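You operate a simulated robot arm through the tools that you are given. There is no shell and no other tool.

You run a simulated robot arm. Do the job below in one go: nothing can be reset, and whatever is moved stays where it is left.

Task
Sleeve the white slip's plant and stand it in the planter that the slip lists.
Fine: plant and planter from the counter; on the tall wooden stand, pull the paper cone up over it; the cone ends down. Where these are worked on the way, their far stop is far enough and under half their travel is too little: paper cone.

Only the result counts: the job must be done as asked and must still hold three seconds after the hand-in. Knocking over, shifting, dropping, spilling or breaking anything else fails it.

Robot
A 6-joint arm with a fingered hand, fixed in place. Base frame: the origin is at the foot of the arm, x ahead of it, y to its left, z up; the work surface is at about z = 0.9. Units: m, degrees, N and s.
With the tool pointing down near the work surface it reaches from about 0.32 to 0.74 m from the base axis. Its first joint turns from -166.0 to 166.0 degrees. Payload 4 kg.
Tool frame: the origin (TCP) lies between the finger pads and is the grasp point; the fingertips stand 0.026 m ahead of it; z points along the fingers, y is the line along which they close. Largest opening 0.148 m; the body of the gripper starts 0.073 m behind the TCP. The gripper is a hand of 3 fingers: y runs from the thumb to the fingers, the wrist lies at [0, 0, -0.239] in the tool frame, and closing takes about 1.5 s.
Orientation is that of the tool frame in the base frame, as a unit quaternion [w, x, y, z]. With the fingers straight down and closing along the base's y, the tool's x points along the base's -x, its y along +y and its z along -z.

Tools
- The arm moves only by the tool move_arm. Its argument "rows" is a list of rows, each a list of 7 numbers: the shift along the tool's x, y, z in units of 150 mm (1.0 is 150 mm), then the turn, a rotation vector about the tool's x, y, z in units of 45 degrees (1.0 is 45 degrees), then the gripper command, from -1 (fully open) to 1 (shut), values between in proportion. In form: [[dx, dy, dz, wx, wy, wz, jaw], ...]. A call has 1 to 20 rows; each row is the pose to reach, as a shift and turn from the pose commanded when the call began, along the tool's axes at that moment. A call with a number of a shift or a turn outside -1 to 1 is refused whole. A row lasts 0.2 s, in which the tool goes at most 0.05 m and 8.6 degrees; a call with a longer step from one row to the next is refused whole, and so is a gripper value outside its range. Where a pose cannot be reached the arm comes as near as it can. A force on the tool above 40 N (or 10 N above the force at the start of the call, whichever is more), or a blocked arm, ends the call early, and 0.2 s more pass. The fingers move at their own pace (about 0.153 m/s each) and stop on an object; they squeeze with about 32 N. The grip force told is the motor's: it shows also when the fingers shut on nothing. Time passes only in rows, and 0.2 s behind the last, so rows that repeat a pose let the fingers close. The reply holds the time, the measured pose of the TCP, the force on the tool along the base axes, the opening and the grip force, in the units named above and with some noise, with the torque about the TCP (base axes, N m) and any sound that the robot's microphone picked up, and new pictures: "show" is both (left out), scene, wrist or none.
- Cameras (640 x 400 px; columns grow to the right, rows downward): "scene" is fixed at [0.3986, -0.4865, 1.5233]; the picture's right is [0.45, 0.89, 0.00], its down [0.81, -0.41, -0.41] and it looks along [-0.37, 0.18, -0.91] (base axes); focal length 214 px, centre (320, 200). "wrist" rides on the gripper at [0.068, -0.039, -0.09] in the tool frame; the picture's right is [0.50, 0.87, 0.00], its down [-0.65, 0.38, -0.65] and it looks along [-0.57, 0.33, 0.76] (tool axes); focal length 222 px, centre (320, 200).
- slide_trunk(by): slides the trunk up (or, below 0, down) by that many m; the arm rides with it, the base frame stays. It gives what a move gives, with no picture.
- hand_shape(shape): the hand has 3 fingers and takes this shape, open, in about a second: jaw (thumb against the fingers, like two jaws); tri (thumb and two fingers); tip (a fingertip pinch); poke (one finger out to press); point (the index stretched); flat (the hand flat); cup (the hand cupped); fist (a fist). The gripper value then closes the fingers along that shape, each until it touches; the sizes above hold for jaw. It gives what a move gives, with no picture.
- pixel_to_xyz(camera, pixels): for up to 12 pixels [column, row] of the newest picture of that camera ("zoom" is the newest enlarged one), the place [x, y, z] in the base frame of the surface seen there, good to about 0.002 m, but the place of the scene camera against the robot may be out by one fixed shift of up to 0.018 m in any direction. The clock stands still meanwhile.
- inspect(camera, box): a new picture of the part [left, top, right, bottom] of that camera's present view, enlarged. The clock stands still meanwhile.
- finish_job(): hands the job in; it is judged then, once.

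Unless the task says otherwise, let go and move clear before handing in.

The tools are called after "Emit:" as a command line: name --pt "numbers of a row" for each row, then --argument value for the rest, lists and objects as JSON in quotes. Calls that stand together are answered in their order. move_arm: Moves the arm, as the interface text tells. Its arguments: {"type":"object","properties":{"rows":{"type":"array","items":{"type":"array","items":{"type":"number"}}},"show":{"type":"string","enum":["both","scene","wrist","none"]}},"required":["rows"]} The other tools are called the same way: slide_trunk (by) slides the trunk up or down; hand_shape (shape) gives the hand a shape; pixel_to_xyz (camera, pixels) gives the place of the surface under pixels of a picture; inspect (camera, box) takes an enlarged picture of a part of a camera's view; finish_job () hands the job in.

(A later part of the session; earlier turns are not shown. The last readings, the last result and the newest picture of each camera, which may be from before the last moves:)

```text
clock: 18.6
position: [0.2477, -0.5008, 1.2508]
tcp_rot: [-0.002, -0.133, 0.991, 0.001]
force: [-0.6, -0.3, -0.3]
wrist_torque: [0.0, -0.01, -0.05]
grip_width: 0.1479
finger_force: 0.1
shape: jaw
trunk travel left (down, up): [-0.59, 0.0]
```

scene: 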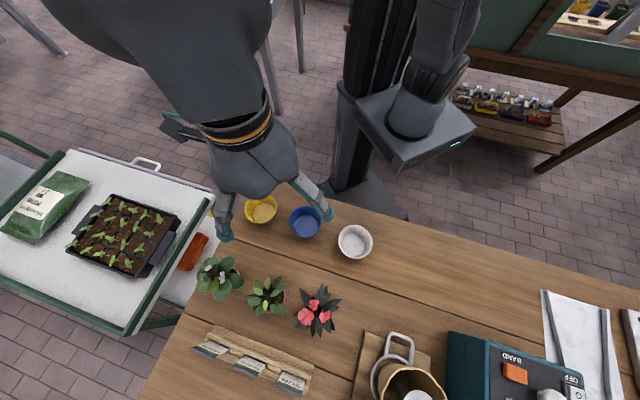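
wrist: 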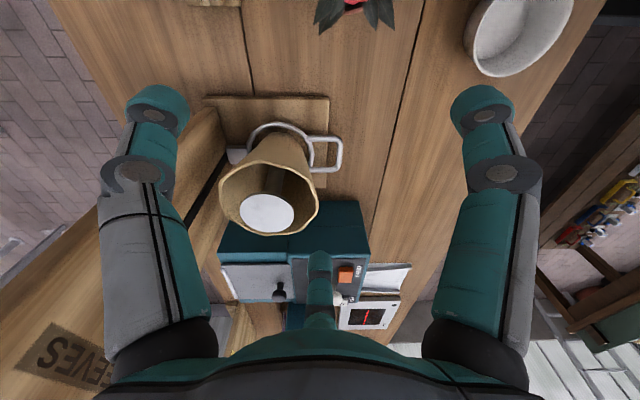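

Last move had no reach flags. Now I'll go tool-down toward a point above the impatiens, in small steps, and watch for flags.

Emit:
move_arm --pt "-0.16 -0.064 0.1 0 0 0 -1" --pt "-0.33 -0.128 0.2 0 0 0 -1" --pt "-0.5 -0.192 0.31 0 0 0 -1" --pt "-0.66 -0.256 0.42 0 0 0 -1" --pt "-0.83 -0.32 0.52 0 0 0 -1" --pt "-1.0 -0.384 0.627 0 0 0 -1"

```text
clock: 20.1
position: [0.4077, -0.5185, 1.1546]
tcp_rot: [-0.003, -0.133, 0.991, -0.001]
force: [-0.6, 0.4, 0.1]
wrist_torque: [0.01, 0.0, -0.02]
grip_width: 0.1479
finger_force: 0.0
shape: jaw
trunk travel left (down, up): [-0.59, 0.0]
```

scene: 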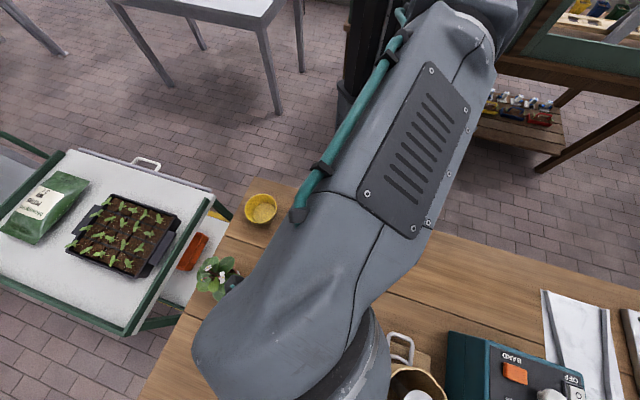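
wrist: 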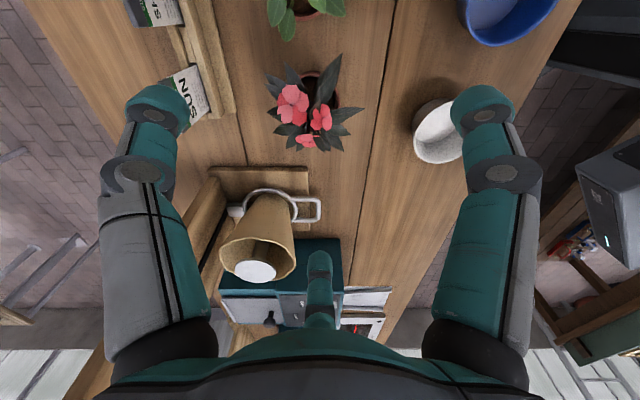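

No reach flags now, and the hand is above the impatiens (310,110). I'll test the 25° outward tilt here about the fingertip point.

Emit:
move_arm --pt "0 0 0 0.1272 -0.0558 0 -1" --pt "0 0 0 0.2544 -0.1116 0 -1" --pt "0 0 0 0.3815 -0.1674 0 -1" --pt "0 0 0 0.5087 -0.2232 0 -1"

```text
clock: 21.1
position: [0.3789, -0.5323, 1.156]
tcp_rot: [0.127, -0.145, 0.965, -0.178]
force: [0.4, 0.1, -0.3]
wrist_torque: [0.0, 0.02, -0.02]
grip_width: 0.1481
finger_force: 0.2
shape: jaw
out of reach, approached as far as the arm can: row 1, 2, 3, 4
trunk travel left (down, up): [-0.59, 0.0]
```

scene: 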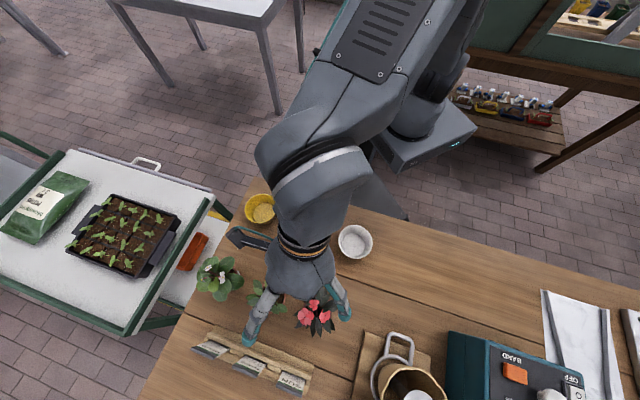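
wrist: 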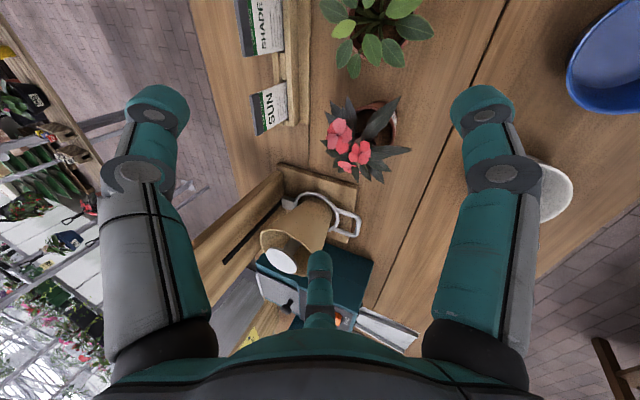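

The tilt was achieved but the point slid inward about 3 cm. I'll test whether slow motion can recover that position at this tilt.

Emit:
move_arm --pt "-0.054 0.009 0.008 0 0 0 -1" --pt "-0.108 0.018 0.016 0 0 0 -1" --pt "-0.162 0.028 0.023 0 0 0 -1" --pt "-0.216 0.037 0.031 0 0 0 -1" --pt "-0.216 0.037 0.031 0 0 0 -1" --show "none"

```text
clock: 22.2
position: [0.3784, -0.534, 1.1573]
tcp_rot: [0.126, -0.145, 0.965, -0.178]
force: [-0.3, 0.7, 0.0]
wrist_torque: [-0.01, -0.02, 0.0]
grip_width: 0.1479
finger_force: 0.0
shape: jaw
out of reach, approached as far as the arm can: row 1, 2, 3, 4, 5
trunk travel left (down, up): [-0.59, 0.0]
```

That's a hard limit at this height. I'll check whether lowering by 4 cm frees it.

Emit:
move_arm --pt "-0.08 0.06 0.13 0 0 0 -1" --pt "-0.165 0.118 0.26 0 0 0 -1" --pt "-0.165 0.118 0.26 0 0 0 -1" --show "none"

```text
clock: 23.1
position: [0.3796, -0.5391, 1.1146]
tcp_rot: [0.127, -0.143, 0.965, -0.179]
force: [-0.2, -0.4, -0.5]
wrist_torque: [0.0, -0.04, 0.02]
grip_width: 0.148
finger_force: 0.0
shape: jaw
out of reach, approached as far as the arm can: row 1, 2, 3
trunk travel left (down, up): [-0.59, 0.0]
```

Height moves freely, but +x is blocked. I'll test purely outward motion, then sideways, to identify the limit.

Emit:
move_arm --pt "-0.04 -0.11 0.06 0 0 0 -1" --pt "-0.08 -0.22 0.12 0 0 0 -1" --show "none"

```text
clock: 23.6
position: [0.3862, -0.5806, 1.1148]
tcp_rot: [0.121, -0.14, 0.966, -0.181]
force: [0.4, 0.1, -0.1]
wrist_torque: [0.03, 0.02, 0.02]
grip_width: 0.1478
finger_force: 0.1
shape: jaw
out of reach, approached as far as the arm can: row 1, 2
trunk travel left (down, up): [-0.59, 0.0]
```

The limit is the tool's own roll relative to the arm's azimuth (every failure fits that). I'll roll the hand about its own axis by −120° — the tripod is three-fold symmetric — which takes the roll joint well away from its stop.

Emit:
move_arm --pt "0 0 -0.06 0 0 -0.178 -1" --pt "0 0 -0.12 0 0 -0.356 -1" --pt "0 0 -0.18 0 0 -0.533 -1" --pt "0 0 -0.24 0 0 -0.711 -1" --pt "0 0 -0.3 0 0 -0.889 -1" --show "none"

Emit:
move_arm --pt "0 0 0 0 0 -0.178 -1" --pt "0 0 0 0 0 -0.356 -1" --pt "0 0 0 0 0 -0.533 -1" --pt "0 0 0 0 0 -0.711 -1" --pt "0 0 0 0 0 -0.889 -1" --show "none"

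Emit:
move_arm --pt "0 0 0 0 0 -0.178 -1" --pt "0 0 0 0 0 -0.356 -1" --pt "0 0 0 0 0 -0.533 -1" --pt "0 0 0 0 0 -0.711 -1" --pt "0 0 0 0 0 -0.889 -1"

```text
clock: 24.9
position: [0.3722, -0.5646, 1.1525]
tcp_rot: [0.041, -0.455, 0.864, -0.212]
force: [0.2, -0.3, 0.4]
wrist_torque: [-0.01, -0.03, 0.02]
grip_width: 0.148
finger_force: 0.1
shape: jaw
trunk travel left (down, up): [-0.59, 0.0]
```

```text
clock: 26.1
position: [0.3721, -0.5635, 1.1534]
tcp_rot: [0.036, 0.723, -0.657, 0.213]
force: [-0.1, 0.0, -0.5]
wrist_torque: [0.0, 0.01, 0.01]
grip_width: 0.148
finger_force: 0.1
shape: jaw
trunk travel left (down, up): [-0.59, 0.0]
```

```text
clock: 27.2
position: [0.3713, -0.5643, 1.1527]
tcp_rot: [0.106, 0.904, -0.37, 0.189]
force: [-1.0, -0.6, 0.2]
wrist_torque: [0.03, 0.01, 0.03]
grip_width: 0.1482
finger_force: 0.1
shape: jaw
trunk travel left (down, up): [-0.59, 0.0]
```

scene: 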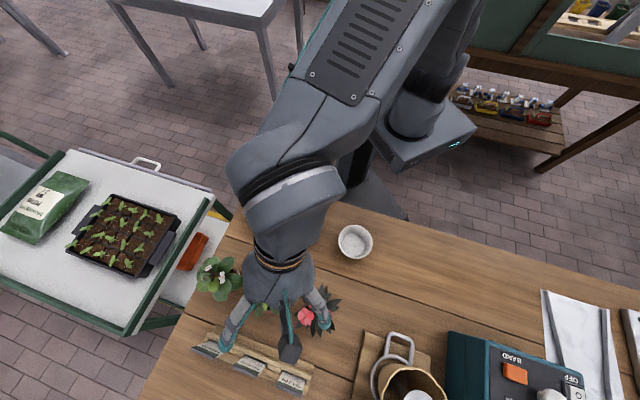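
wrist: 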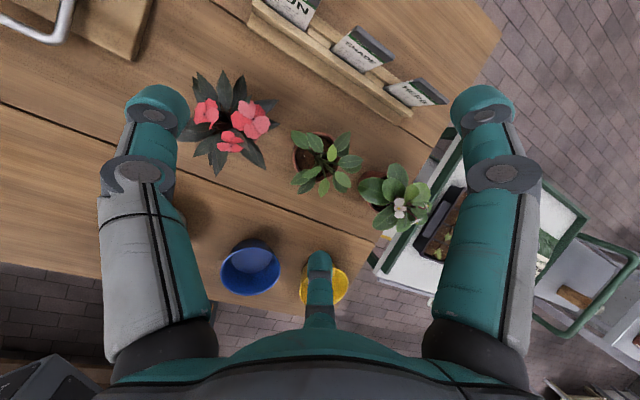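

No flags this time. Now I'll refine the impatiens pot position from this view (around 232,120) before descending.

Emit:
inspect --camera "wrist" --box '[170, 50, 310, 200]'

Emit:
inspect --camera "scene" --box '[200, 240, 360, 360]'

```text
2.67 times, centred on (240, 125) of wrist
```

zoom: 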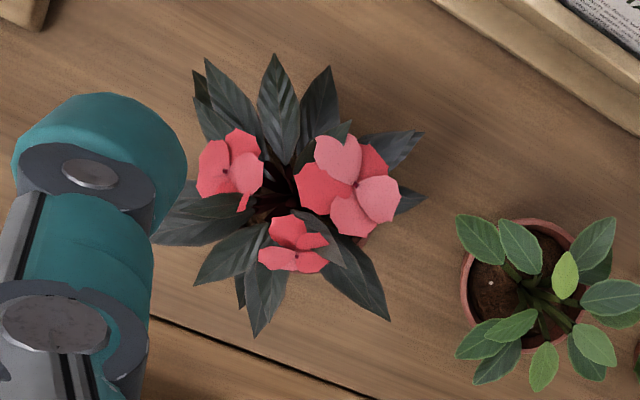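

```text
3.33 times, centred on (280, 300) of scene
```

zoom: 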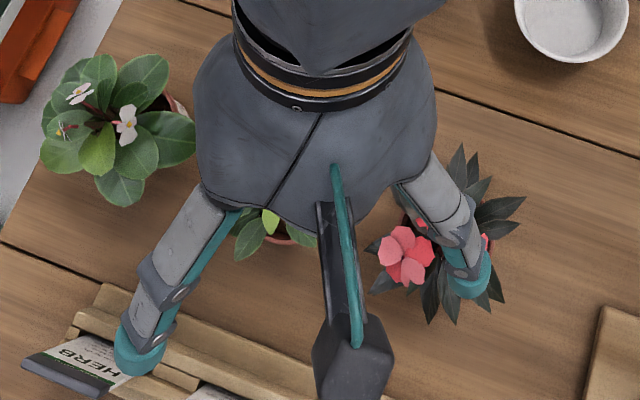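

Emit:
pixel_to_xyz --camera "wrist" --pixels '[[223, 125], [255, 139.5], [249, 118], [206, 114], [228, 146], [223, 85], [295, 155], [316, 133.5], [310, 155], [255, 270], [270, 255]]'

```text
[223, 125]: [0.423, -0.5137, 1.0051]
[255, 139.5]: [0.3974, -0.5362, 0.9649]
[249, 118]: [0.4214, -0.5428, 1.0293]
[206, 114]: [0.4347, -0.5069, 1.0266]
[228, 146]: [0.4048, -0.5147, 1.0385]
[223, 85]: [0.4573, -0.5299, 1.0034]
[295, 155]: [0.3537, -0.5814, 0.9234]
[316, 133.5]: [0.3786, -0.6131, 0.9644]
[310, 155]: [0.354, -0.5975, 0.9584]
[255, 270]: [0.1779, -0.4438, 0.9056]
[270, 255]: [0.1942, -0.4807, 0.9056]
```

The pot rim at (255,140) puts the pot axis at about (0.422,-0.515). I'll centre over it with the fingers part-closed to 9 cm so the low finger clears the counter.

Emit:
move_arm --pt "-0.035 -0.162 0.08 0 0 0 -0.216" --pt "-0.07 -0.324 0.16 0 0 0 -0.216" --pt "-0.105 -0.486 0.239 0 0 0 -0.216" --pt "-0.105 -0.486 0.239 0 0 0 -0.216"

```text
clock: 28.2
position: [0.4241, -0.5143, 1.1102]
tcp_rot: [0.106, 0.903, -0.371, 0.188]
force: [0.3, -0.2, 0.5]
wrist_torque: [0.02, -0.02, 0.0]
grip_width: 0.0904
finger_force: 0.0
shape: jaw
trunk travel left (down, up): [-0.59, 0.0]
```

scene: 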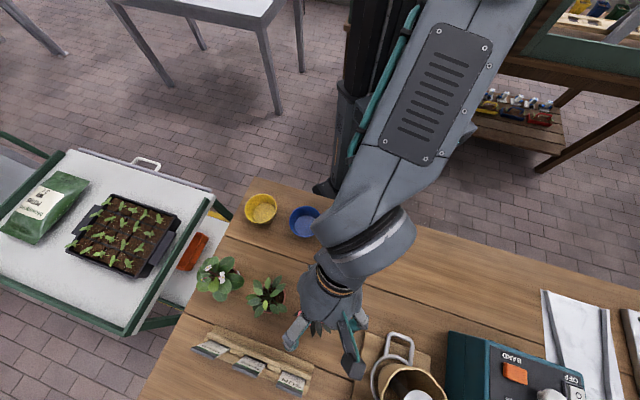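
wrist: 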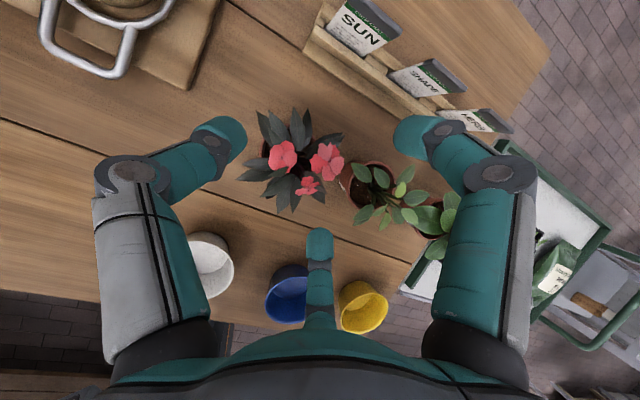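

The plant stem appears at (290,160), just where predicted for a centred grasp. I'll descend vertically in two stages, watching forces.

Emit:
move_arm --pt "-0.073 -0.006 0.156 0 0 0 -0.216" --pt "-0.146 -0.013 0.312 0 0 0 -0.216" --pt "-0.22 -0.02 0.468 0 0 0 -0.216" --pt "-0.293 -0.026 0.625 0 0 0 -0.216"

```text
clock: 29.2
position: [0.424, -0.5146, 1.0062]
tcp_rot: [0.105, 0.903, -0.371, 0.187]
force: [0.1, -0.4, -0.1]
wrist_torque: [-0.05, -0.03, -0.03]
grip_width: 0.0901
finger_force: 0.1
shape: jaw
trunk travel left (down, up): [-0.59, 0.0]
```

scene: 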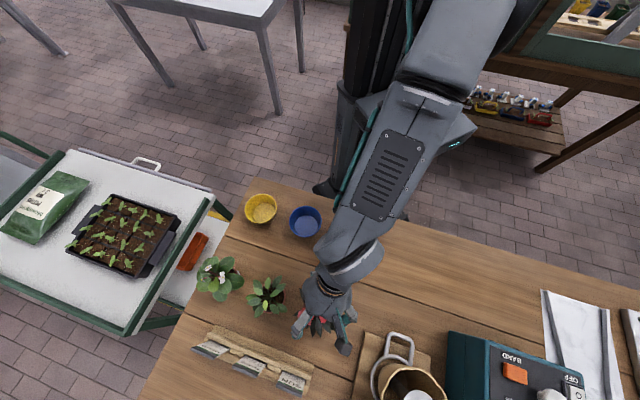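
wrist: 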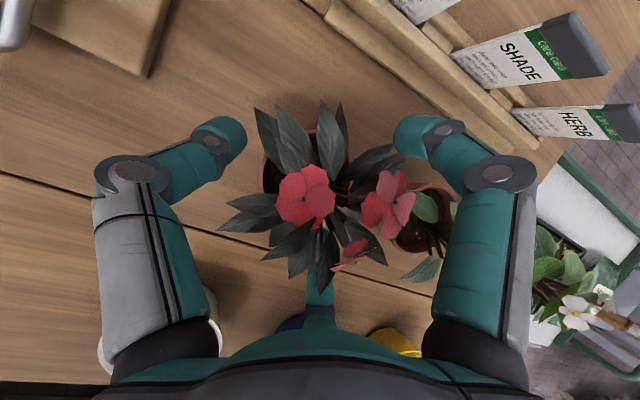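

Centring still looks right (pot lip spans roughly 262–330 around row 175) and no contact force. I'll go down the last 5 cm and close.

Emit:
move_arm --pt "-0.05 -0.006 0.106 0 0 0 -0.216" --pt "-0.1 -0.008 0.212 0 0 0 -0.216" --pt "-0.145 -0.012 0.31 0 0 0 -0.216" --pt "-0.145 -0.012 0.31 0 0 0 -0.216"

```text
clock: 30.2
position: [0.4215, -0.5167, 0.9561]
tcp_rot: [0.105, 0.903, -0.371, 0.188]
force: [0.6, -0.1, -0.1]
wrist_torque: [0.02, 0.02, 0.01]
grip_width: 0.0904
finger_force: 0.0
shape: jaw
trunk travel left (down, up): [-0.59, 0.0]
```

scene: 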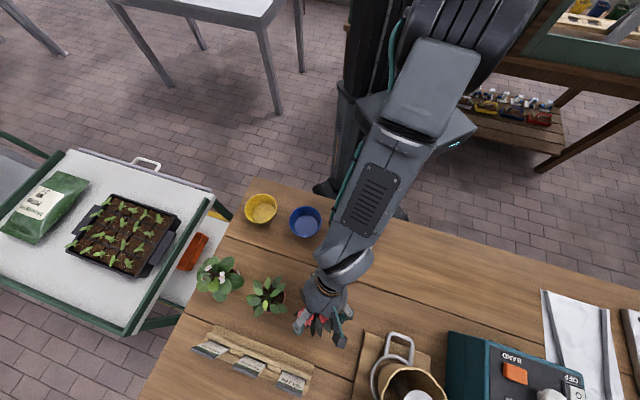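
wrist: 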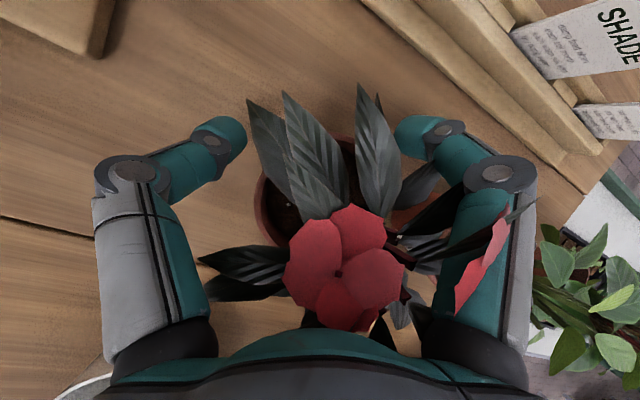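

The pot sits between the three fingers with no contact force. Closing the grip now.

Emit:
move_arm --pt "0 0 0 0 0 0 0.2" --pt "0 0 0 0 0 0 0.6" --pt "0 0 0 0 0 0 1" --pt "0 0 0 0 0 0 1" --pt "0 0 0 0 0 0 1" --pt "0 0 0 0 0 0 1"

```text
clock: 31.6
position: [0.4227, -0.5167, 0.956]
tcp_rot: [0.105, 0.903, -0.371, 0.189]
force: [-0.5, 0.5, -0.2]
wrist_torque: [0.09, 0.06, -0.01]
grip_width: 0.0573
finger_force: 32.3
shape: jaw
trunk travel left (down, up): [-0.59, 0.0]
```

scene: 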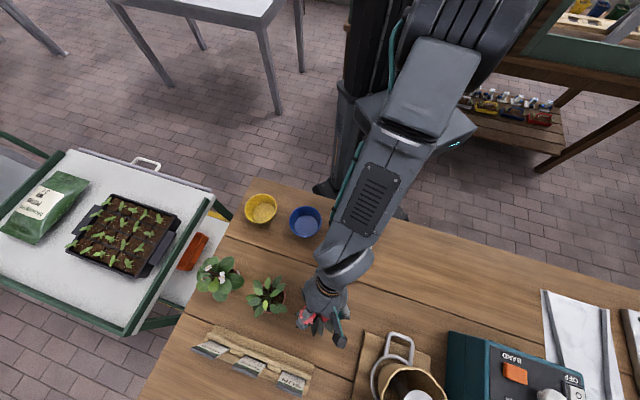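
wrist: 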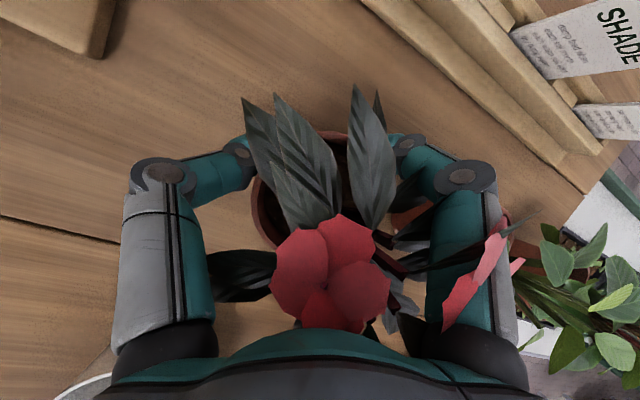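

Gripped at 57 mm with 32 N. Lifting straight up 15 cm.

Emit:
move_arm --pt "0.042 0.005 -0.091 0 0 0 1" --pt "0.105 0.013 -0.227 0 0 0 1" --pt "0.21 0.026 -0.454 0 0 0 1" --pt "0.315 0.039 -0.681 0 0 0 1" --pt "0.42 0.052 -0.908 0 0 0 1"

```text
clock: 32.9
position: [0.4198, -0.5179, 1.1057]
tcp_rot: [0.104, 0.903, -0.372, 0.188]
force: [-0.8, -0.2, -2.1]
wrist_torque: [-0.02, -0.02, -0.01]
grip_width: 0.0576
finger_force: 32.1
shape: jaw
trunk travel left (down, up): [-0.59, 0.0]
```

scene: 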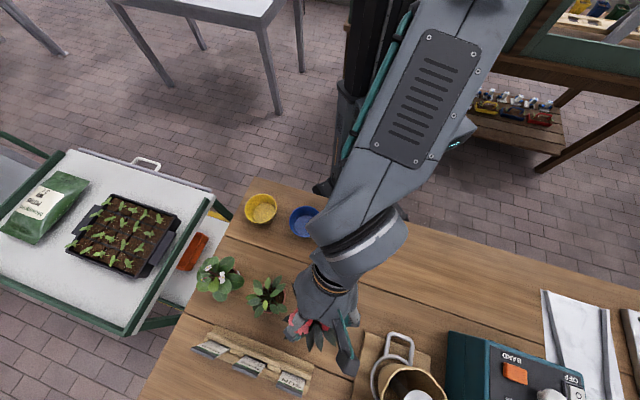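
wrist: 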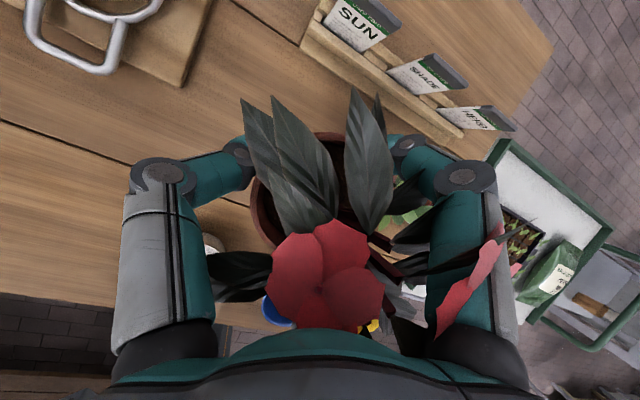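

Plant is lifted and held. Next I'll raise further and start toward the stand, turning about the vertical so the pot stays upright.

Emit:
move_arm --pt "0.112 -0.123 -0.1025 0.0385 0.0048 -0.083 1" --pt "0.2235 -0.246 -0.205 0.077 0.0095 -0.1665 1" --pt "0.335 -0.369 -0.3075 0.1155 0.014 -0.25 1" --pt "0.447 -0.492 -0.41 0.154 0.019 -0.333 1" --show "scene"

```text
clock: 33.9
position: [0.5015, -0.4855, 1.1852]
tcp_rot: [0.077, 0.947, -0.238, 0.202]
force: [0.2, -0.2, -1.6]
wrist_torque: [0.01, 0.0, -0.01]
grip_width: 0.057
finger_force: 32.3
shape: jaw
trunk travel left (down, up): [-0.59, 0.0]
```

scene: 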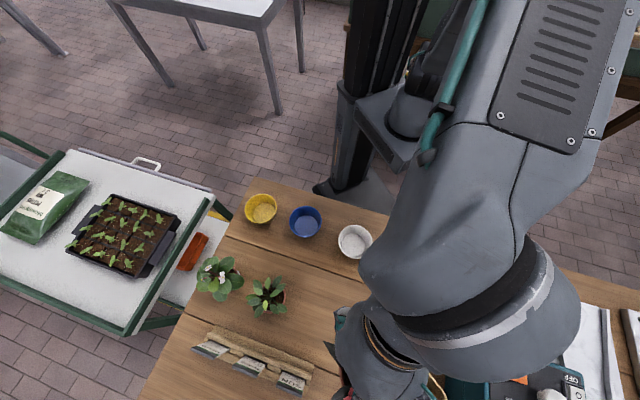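

Still holding well, no reach flags. I'll move level most of the way to above the disc and then check with the wrist camera.

Emit:
move_arm --pt "0.13 -0.181 0.05 0 0 0 1" --pt "0.26 -0.362 0.1 0 0 0 1" --pt "0.39 -0.543 0.151 0 0 0 1"

```text
clock: 34.6
position: [0.5977, -0.4464, 1.1845]
tcp_rot: [0.076, 0.947, -0.237, 0.202]
force: [0.3, 0.8, -1.2]
wrist_torque: [-0.03, 0.0, 0.0]
grip_width: 0.0569
finger_force: 31.8
shape: jaw
trunk travel left (down, up): [-0.59, 0.0]
```

scene: 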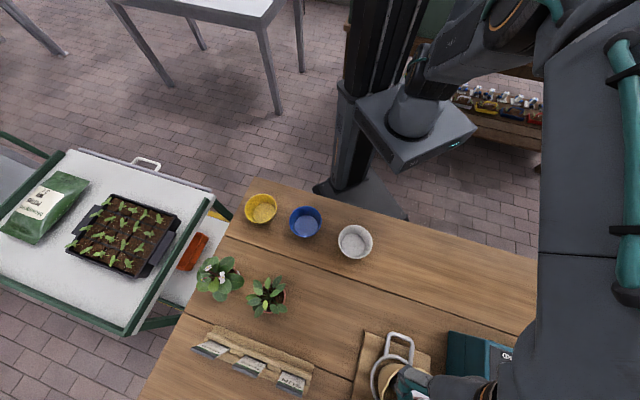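
wrist: 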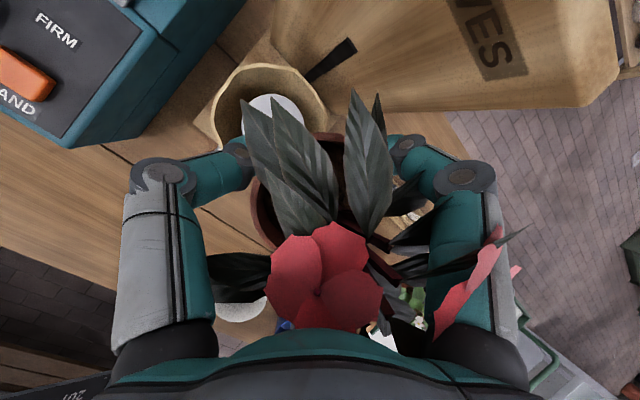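

The disc (275,105) and cone rim are visible past the pot. I'll re-measure them from here.

Emit:
pixel_to_xyz --camera "wrist" --pixels '[[275, 96], [258, 106], [292, 100], [245, 115], [299, 107], [262, 66], [320, 95], [215, 125], [330, 55], [352, 45], [290, 60], [430, 90]]'

Emit:
inspect --camera "wrist" --box '[190, 20, 450, 220]'

```text
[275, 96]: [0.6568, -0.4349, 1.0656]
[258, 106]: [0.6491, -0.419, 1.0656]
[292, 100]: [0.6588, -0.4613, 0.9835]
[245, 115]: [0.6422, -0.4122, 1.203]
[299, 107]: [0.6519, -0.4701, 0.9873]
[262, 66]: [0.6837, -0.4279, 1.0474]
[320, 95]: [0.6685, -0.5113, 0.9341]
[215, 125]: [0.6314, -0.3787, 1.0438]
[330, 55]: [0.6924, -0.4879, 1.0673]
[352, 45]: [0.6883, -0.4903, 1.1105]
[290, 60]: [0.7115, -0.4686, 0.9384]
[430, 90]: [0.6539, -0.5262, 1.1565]
```

```text
2.00 times, centred on (320, 120) of wrist
```

zoom: 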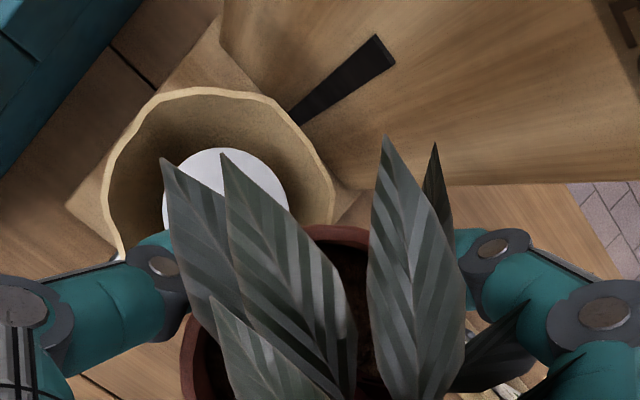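

Refined disc centre ≈ (0.630,-0.432); the pot axis coincides with the TCP within ~2 mm, and the slot tops out at about z = 1.11. I'll align over the disc and descend to just above it.

Emit:
move_arm --pt "0.13 -0.194 0.05 0 0 0 1" --pt "0.13 -0.194 0.05 0 0 0 1" --pt "0.06 -0.202 0.201 0 0 0 1" --pt "-0.01 -0.21 0.352 0 0 0 1"

```text
clock: 35.6
position: [0.6293, -0.4288, 1.1352]
tcp_rot: [0.077, 0.947, -0.238, 0.201]
force: [0.3, 0.4, -1.7]
wrist_torque: [0.03, -0.02, -0.02]
grip_width: 0.0569
finger_force: 31.9
shape: jaw
trunk travel left (down, up): [-0.59, 0.0]
```

scene: 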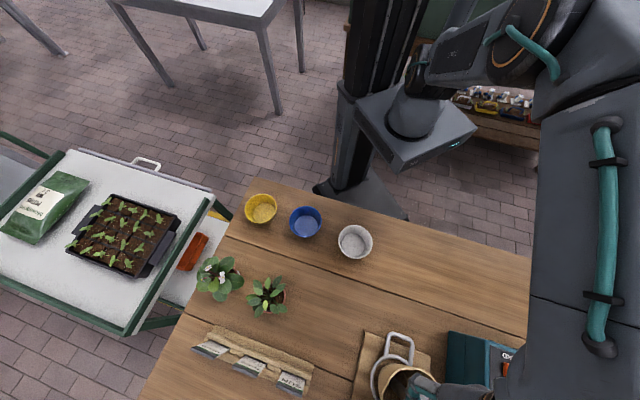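
wrist: 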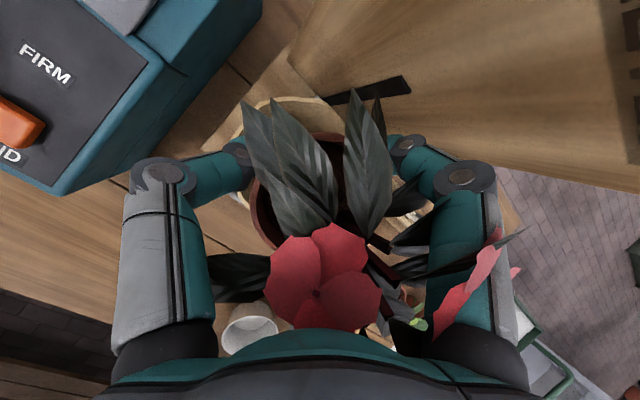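

Now lower the last centimetre slowly until the pot touches the disc.

Emit:
move_arm --pt "-0.016 0.014 0.038 0 0 0 1" --pt "-0.027 0.012 0.077 0 0 0 1" --pt "-0.033 0.011 0.089 0 0 0 1" --pt "-0.038 0.01 0.101 0 0 0 1" --show "none"

```text
clock: 36.6
position: [0.6283, -0.4312, 1.121]
tcp_rot: [0.078, 0.947, -0.237, 0.202]
force: [-0.4, -0.5, 6.0]
wrist_torque: [0.08, 0.07, 0.0]
grip_width: 0.0571
finger_force: 32.2
shape: jaw
trunk travel left (down, up): [-0.59, 0.0]
```

The pot is resting on the disc (upward force +6 N at z 1.121). Opening the fingers to about 8.5 cm to release.

Emit:
move_arm --pt "0 0 -0.007 0 0 0 0.2" --pt "0 0 -0.007 0 0 0 0.05" --pt "0 0 -0.007 0 0 0 -0.15" --pt "0 0 -0.007 0 0 0 -0.15"

```text
clock: 37.6
position: [0.6271, -0.4306, 1.12]
tcp_rot: [0.076, 0.947, -0.237, 0.202]
force: [0.5, 0.6, -0.9]
wrist_torque: [-0.01, 0.0, -0.03]
grip_width: 0.0844
finger_force: 0.1
shape: jaw
trunk travel left (down, up): [-0.59, 0.0]
```

scene: 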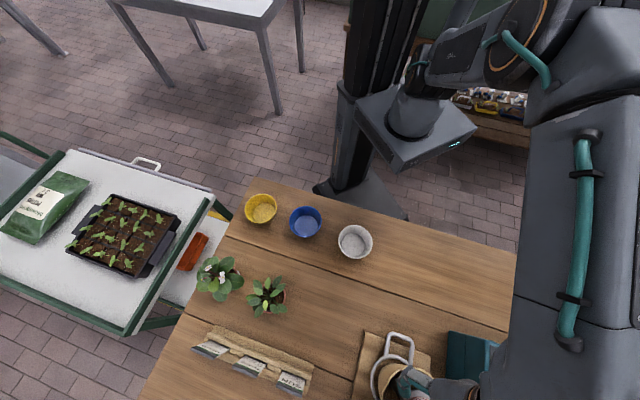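
wrist: 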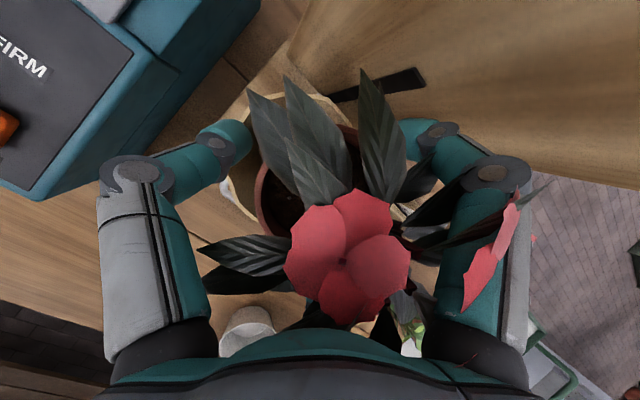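

Released; the plant stands on the disc. I'll lift the hand straight up clear of the plant, then back toward the base.

Emit:
move_arm --pt "0.05 0.006 -0.11 0 0 0 -0.15" --pt "0.14 0.016 -0.3 0 0 0 -0.15" --pt "0.23 0.027 -0.49 0 0 0 -0.15"

```text
clock: 38.5
position: [0.6265, -0.4326, 1.2023]
tcp_rot: [0.077, 0.947, -0.237, 0.202]
force: [0.4, 0.6, -0.4]
wrist_torque: [-0.02, 0.01, 0.02]
grip_width: 0.0845
finger_force: 0.0
shape: jaw
trunk travel left (down, up): [-0.59, 0.0]
```

scene: 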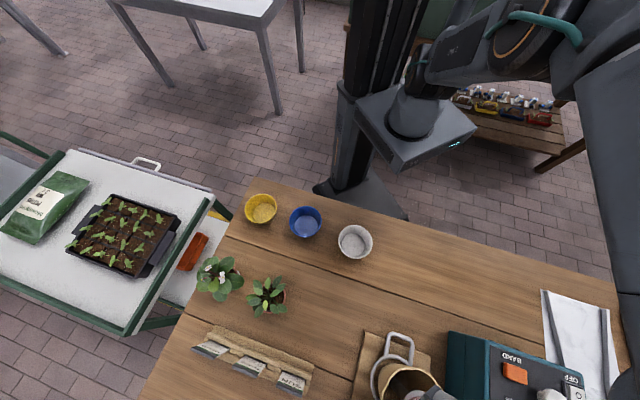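
wrist: 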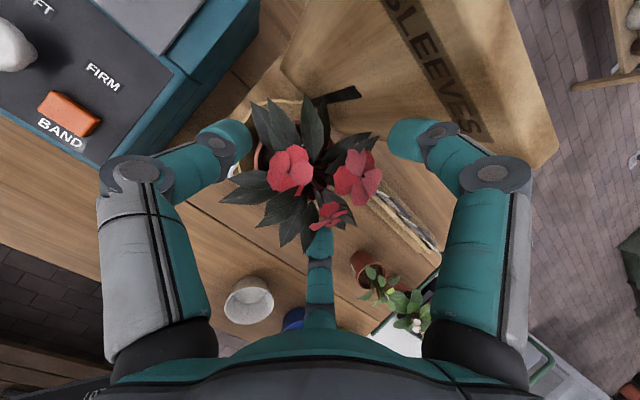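

Plant stands on the disc (flowers around 290–360, 170). I'll back away toward the base and turn the hand so that one finger can drop inside the ring handle's loop.

Emit:
move_arm --pt "-0.2475 -0.0735 -0.098 -0.044 0.044 -0.08 -0.15" --pt "-0.495 -0.147 -0.196 -0.088 0.088 -0.16 -0.15" --pt "-0.7425 -0.2205 -0.294 -0.1325 0.132 -0.239 0.3" --pt "-0.99 -0.294 -0.392 -0.1767 0.1757 -0.319 0.595" --pt "-0.99 -0.294 -0.392 -0.1767 0.1757 -0.319 0.595"

```text
clock: 39.6
position: [0.51, -0.3174, 1.1917]
tcp_rot: [0.183, 0.946, -0.124, 0.238]
force: [0.3, 0.1, -0.2]
wrist_torque: [-0.01, -0.01, 0.01]
grip_width: 0.0302
finger_force: 0.0
shape: jaw
trunk travel left (down, up): [-0.59, 0.0]
```

scene: 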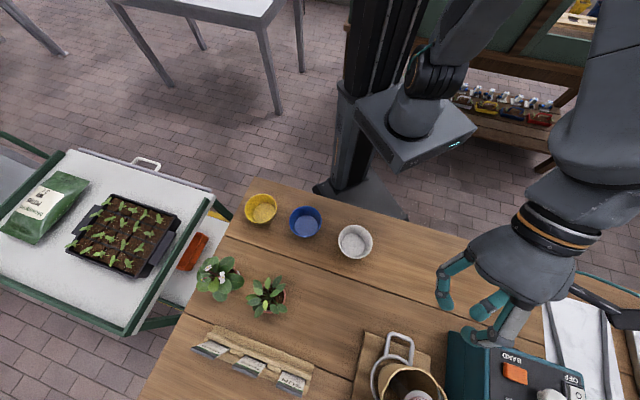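
wrist: 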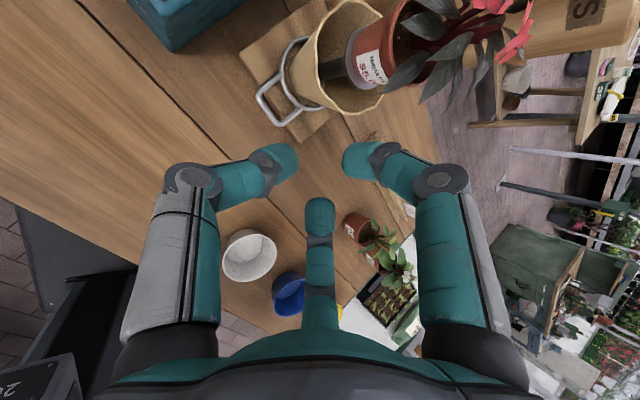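

The handle is visible at (265–290, 90–125). I'll zoom and measure the bar precisely from here.

Emit:
inspect --camera "wrist" --box '[235, 20, 395, 140]'

```text
3.33 times, centred on (315, 80) of wrist
```

zoom: 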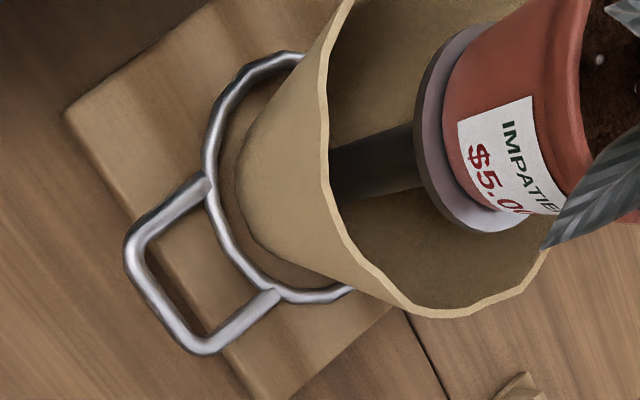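

Emit:
pixel_to_xyz --camera "zoom" --pixels '[[132, 250], [168, 310], [203, 344], [150, 284], [207, 190], [280, 295], [220, 230], [205, 280], [290, 60], [345, 290], [430, 310], [100, 130]]'

```text
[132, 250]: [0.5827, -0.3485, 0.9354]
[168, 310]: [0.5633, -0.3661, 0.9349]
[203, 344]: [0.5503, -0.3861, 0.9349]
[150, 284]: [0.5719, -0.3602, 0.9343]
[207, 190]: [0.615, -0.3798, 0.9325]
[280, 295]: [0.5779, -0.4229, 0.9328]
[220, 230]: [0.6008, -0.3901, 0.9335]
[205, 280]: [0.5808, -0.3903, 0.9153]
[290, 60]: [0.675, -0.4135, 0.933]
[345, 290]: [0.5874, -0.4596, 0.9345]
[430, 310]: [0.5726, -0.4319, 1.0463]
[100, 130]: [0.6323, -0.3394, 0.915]
```

The bar's midpoint is at about (0.565,-0.367,0.935), 9 cm from the stand axis along the handle direction. Moving down to a pre-grasp point back along the tilted approach line.

Emit:
move_arm --pt "-0.109 -0.07 0.245 0 0 0 0.595" --pt "-0.218 -0.14 0.49 0 0 0 0.595" --pt "-0.328 -0.211 0.735 0 0 0 0.595" --pt "-0.437 -0.281 0.979 0 0 0 0.595"

```text
clock: 40.6
position: [0.5285, -0.329, 1.0252]
tcp_rot: [0.181, 0.947, -0.124, 0.233]
force: [-0.3, -0.7, 0.4]
wrist_torque: [0.0, 0.05, 0.0]
grip_width: 0.0302
finger_force: 0.0
shape: jaw
out of reach, approached as far as the arm can: row 4
trunk travel left (down, up): [-0.59, 0.0]
```

scene: 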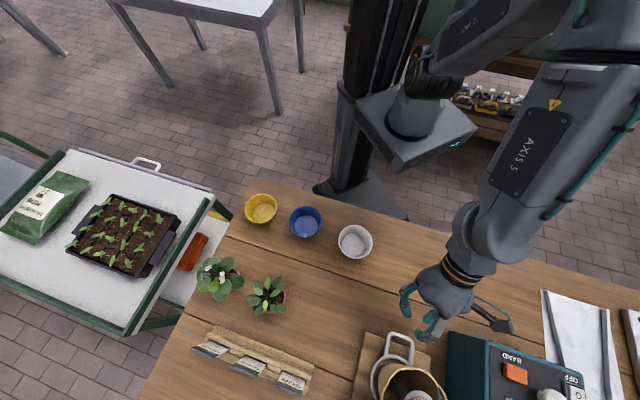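
wrist: 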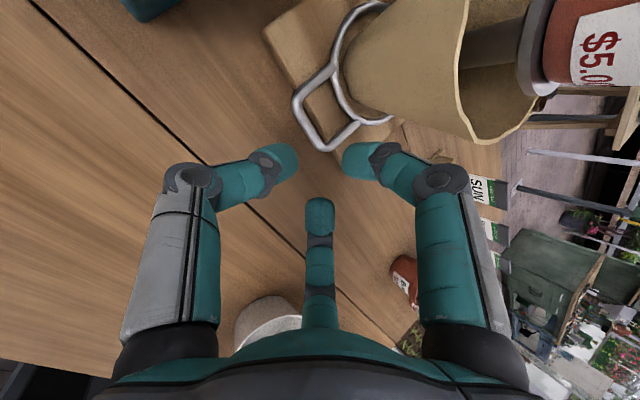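

Row 4 hit a joint limit because the arm base is too high for this low, tilted reach. I'll back off upward and then lower the trunk by 15 cm, which brings me to the same height with a better arm posture.

Emit:
move_arm --pt "0.049 0.028 -0.245 0 0 0 0.595" --pt "0.098 0.056 -0.49 0 0 0 0.595" --pt "0.147 0.085 -0.735 0 0 0 0.595" --pt "0.196 0.113 -0.98 0 0 0 0.595" --show "none"

Emit:
slide_trunk --by -0.15

```text
clock: 41.6
position: [0.4849, -0.2902, 1.1687]
tcp_rot: [0.182, 0.946, -0.124, 0.238]
force: [0.6, 0.1, 0.0]
wrist_torque: [-0.01, -0.02, -0.01]
grip_width: 0.0304
finger_force: 0.0
shape: jaw
trunk travel left (down, up): [-0.59, 0.0]
```

```text
clock: 43.4
position: [0.4852, -0.2903, 1.0181]
tcp_rot: [0.182, 0.946, -0.125, 0.237]
force: [0.2, 0.1, 0.5]
wrist_torque: [0.04, -0.02, -0.02]
grip_width: 0.0303
finger_force: 0.0
shape: jaw
trunk travel left (down, up): [-0.44, 0.15]
```

Emit:
move_arm --pt "0.128 0.066 0.127 0 0 0 0.595" --pt "0.256 0.132 0.255 0 0 0 0.595" --pt "0.256 0.132 0.255 0 0 0 0.595"

```text
clock: 44.2
position: [0.5283, -0.3292, 1.0125]
tcp_rot: [0.183, 0.946, -0.125, 0.238]
force: [0.3, -0.2, 0.3]
wrist_torque: [-0.01, 0.0, 0.02]
grip_width: 0.0301
finger_force: 0.0
shape: jaw
trunk travel left (down, up): [-0.44, 0.15]
```

scene: 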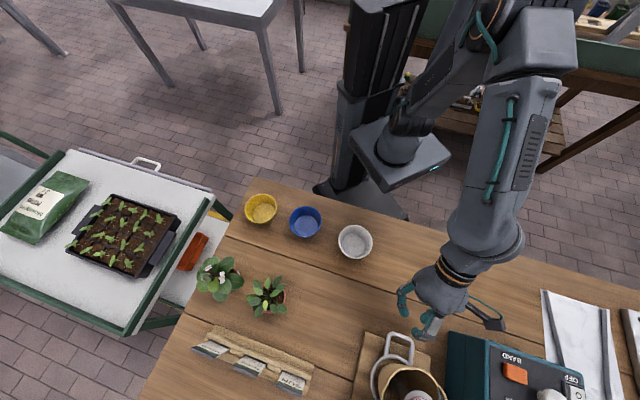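
wrist: 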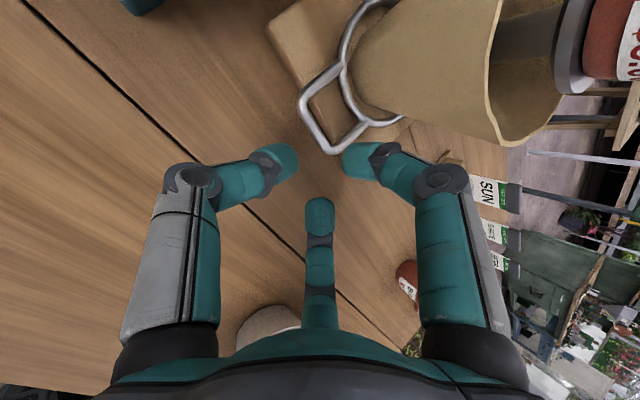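

The bar is at about (314,129), almost exactly on the tool's approach axis (320,130). Checking its position once more before advancing.

Emit:
pixel_to_xyz --camera "wrist" --pixels '[[303, 106], [315, 131], [328, 151], [309, 119], [342, 139], [343, 70]]'

Emit:
inspect --camera "wrist" --box '[260, 60, 420, 180]'

```text
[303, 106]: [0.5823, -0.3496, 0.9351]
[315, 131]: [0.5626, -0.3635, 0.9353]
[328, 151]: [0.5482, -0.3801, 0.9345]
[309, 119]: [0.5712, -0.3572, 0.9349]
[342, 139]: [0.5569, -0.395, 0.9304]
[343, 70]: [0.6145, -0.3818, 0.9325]
```

```text
3.33 times, centred on (340, 120) of wrist
```

zoom: 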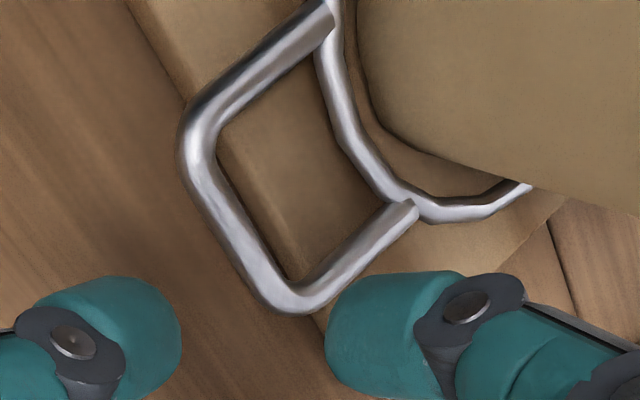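

Everything lines up for a straight advance along the tool axis; I'll move 8 cm forward slowly so one finger enters the loop.

Emit:
move_arm --pt "-0.002 -0.002 0.133 0 0 0 0.595" --pt "-0.005 -0.003 0.266 0 0 0 0.595" --pt "-0.008 -0.005 0.4 0 0 0 0.595" --pt "-0.01 -0.006 0.533 0 0 0 0.595"

```text
clock: 45.2
position: [0.5596, -0.3608, 0.9439]
tcp_rot: [0.182, 0.946, -0.125, 0.238]
force: [-2.2, 3.1, -0.7]
wrist_torque: [0.06, 0.03, 0.02]
grip_width: 0.0309
finger_force: 0.1
shape: jaw
trunk travel left (down, up): [-0.44, 0.15]
```

scene: 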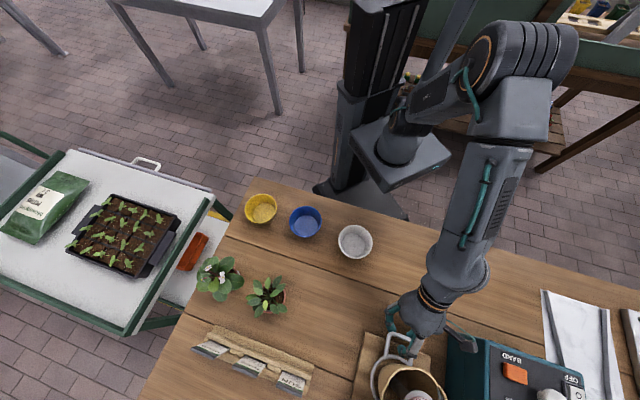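
wrist: 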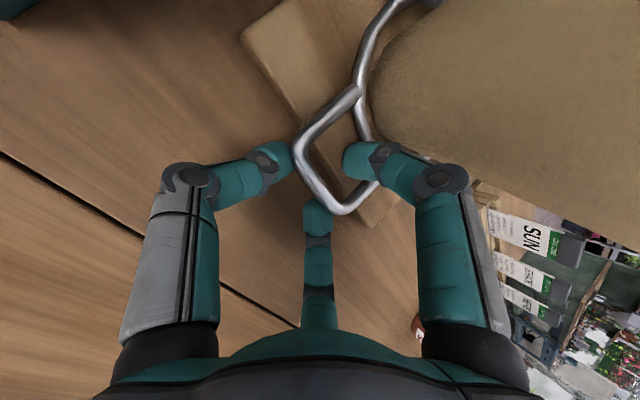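

The right finger is inside the loop (360,165) with the other two outside; contact is a light 4 N. Closing on the bar.

Emit:
move_arm --pt "0 0 0 0 0 0 0.75" --pt "0 0 0 0 0 0 0.9" --pt "0 0 0 0 0 0 1" --pt "0 0 0 0 0 0 1" --pt "0 0 0 0 0 0 1"

Emit:
inspect --camera "wrist" --box '[240, 100, 440, 260]'

```text
clock: 46.4
position: [0.5606, -0.3606, 0.9439]
tcp_rot: [0.183, 0.946, -0.125, 0.237]
force: [6.1, -0.4, 0.2]
wrist_torque: [-0.07, -0.01, 0.11]
grip_width: 0.0124
finger_force: 31.9
shape: jaw
trunk travel left (down, up): [-0.44, 0.15]
```

scene: 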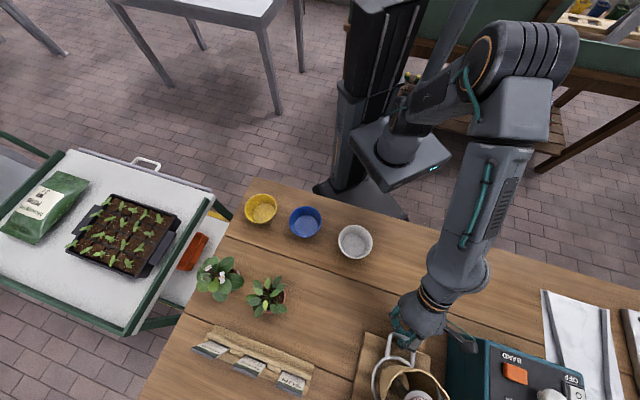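
wrist: 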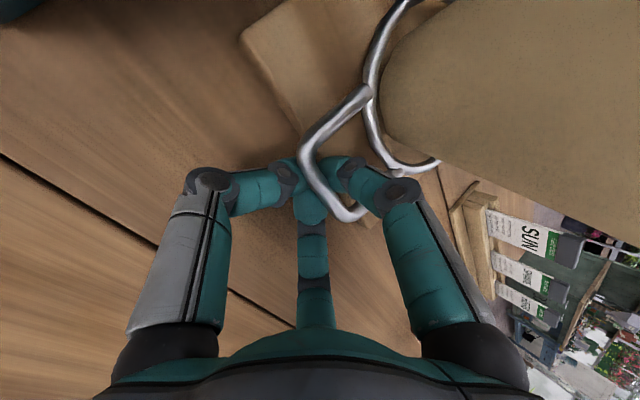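

```text
2.50 times, centred on (340, 180) of wrist
```

zoom: 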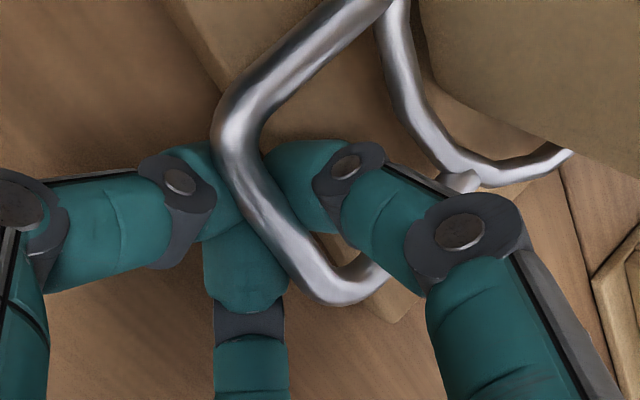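

The bar is gripped (12 mm, 32 N). I'll start pulling up with the arm, which stops itself on excess force — first 6 cm.

Emit:
move_arm --pt "0.033 0.019 -0.055 0 0 0 1" --pt "0.066 0.038 -0.109 0 0 0 1" --pt "0.132 0.076 -0.218 0 0 0 1" --pt "0.199 0.115 -0.328 0 0 0 1"

```text
clock: 47.4
position: [0.5587, -0.3612, 1.0062]
tcp_rot: [0.182, 0.946, -0.124, 0.238]
force: [13.0, -2.1, -0.6]
wrist_torque: [-0.06, -0.05, 0.13]
grip_width: 0.0121
finger_force: 31.9
shape: jaw
trunk travel left (down, up): [-0.44, 0.15]
```

scene: 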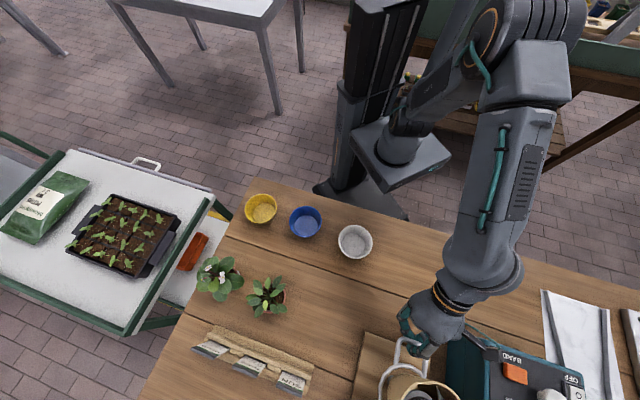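
wrist: 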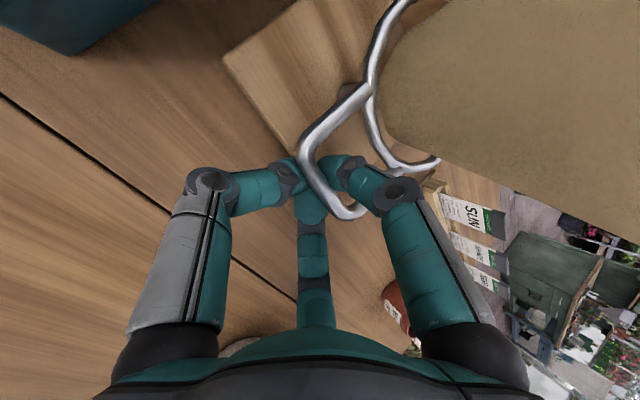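

The ring and cone rise with the hand, with a sideways pull of 13 N in +x; I'll ease 4 mm toward +x while pulling up another 6 cm.

Emit:
move_arm --pt "0.05 0.008 -0.03 0 0 0 1" --pt "0.1 0.04 -0.11 0 0 0 1" --pt "0.16 0.07 -0.21 0 0 0 1" --pt "0.222 0.106 -0.317 0 0 0 1"

```text
clock: 48.5
position: [0.5623, -0.3614, 1.0545]
tcp_rot: [0.177, 0.949, -0.126, 0.227]
force: [3.9, -5.0, -16.0]
wrist_torque: [-0.07, 0.11, 0.21]
grip_width: 0.0101
finger_force: 31.5
shape: jaw
trunk travel left (down, up): [-0.44, 0.15]
stopped in row 4: the force on the tool passed its limit at 44 N (the readings are from after the stop); the commanded pose is now the measured one
```

scene: 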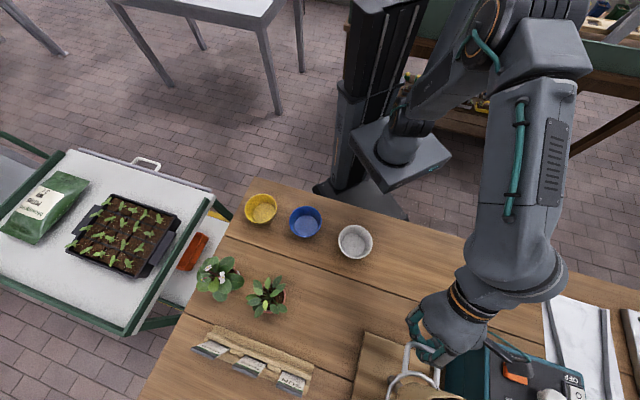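
wrist: 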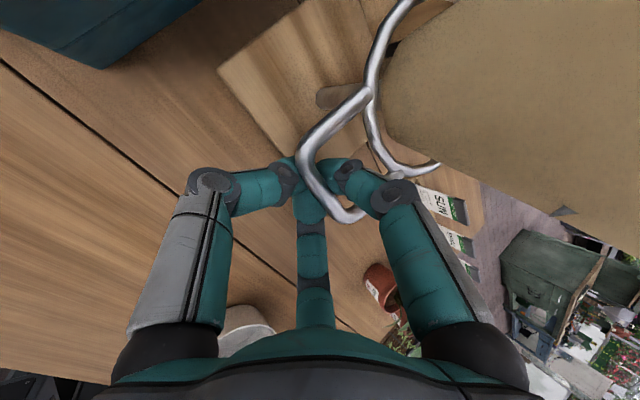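

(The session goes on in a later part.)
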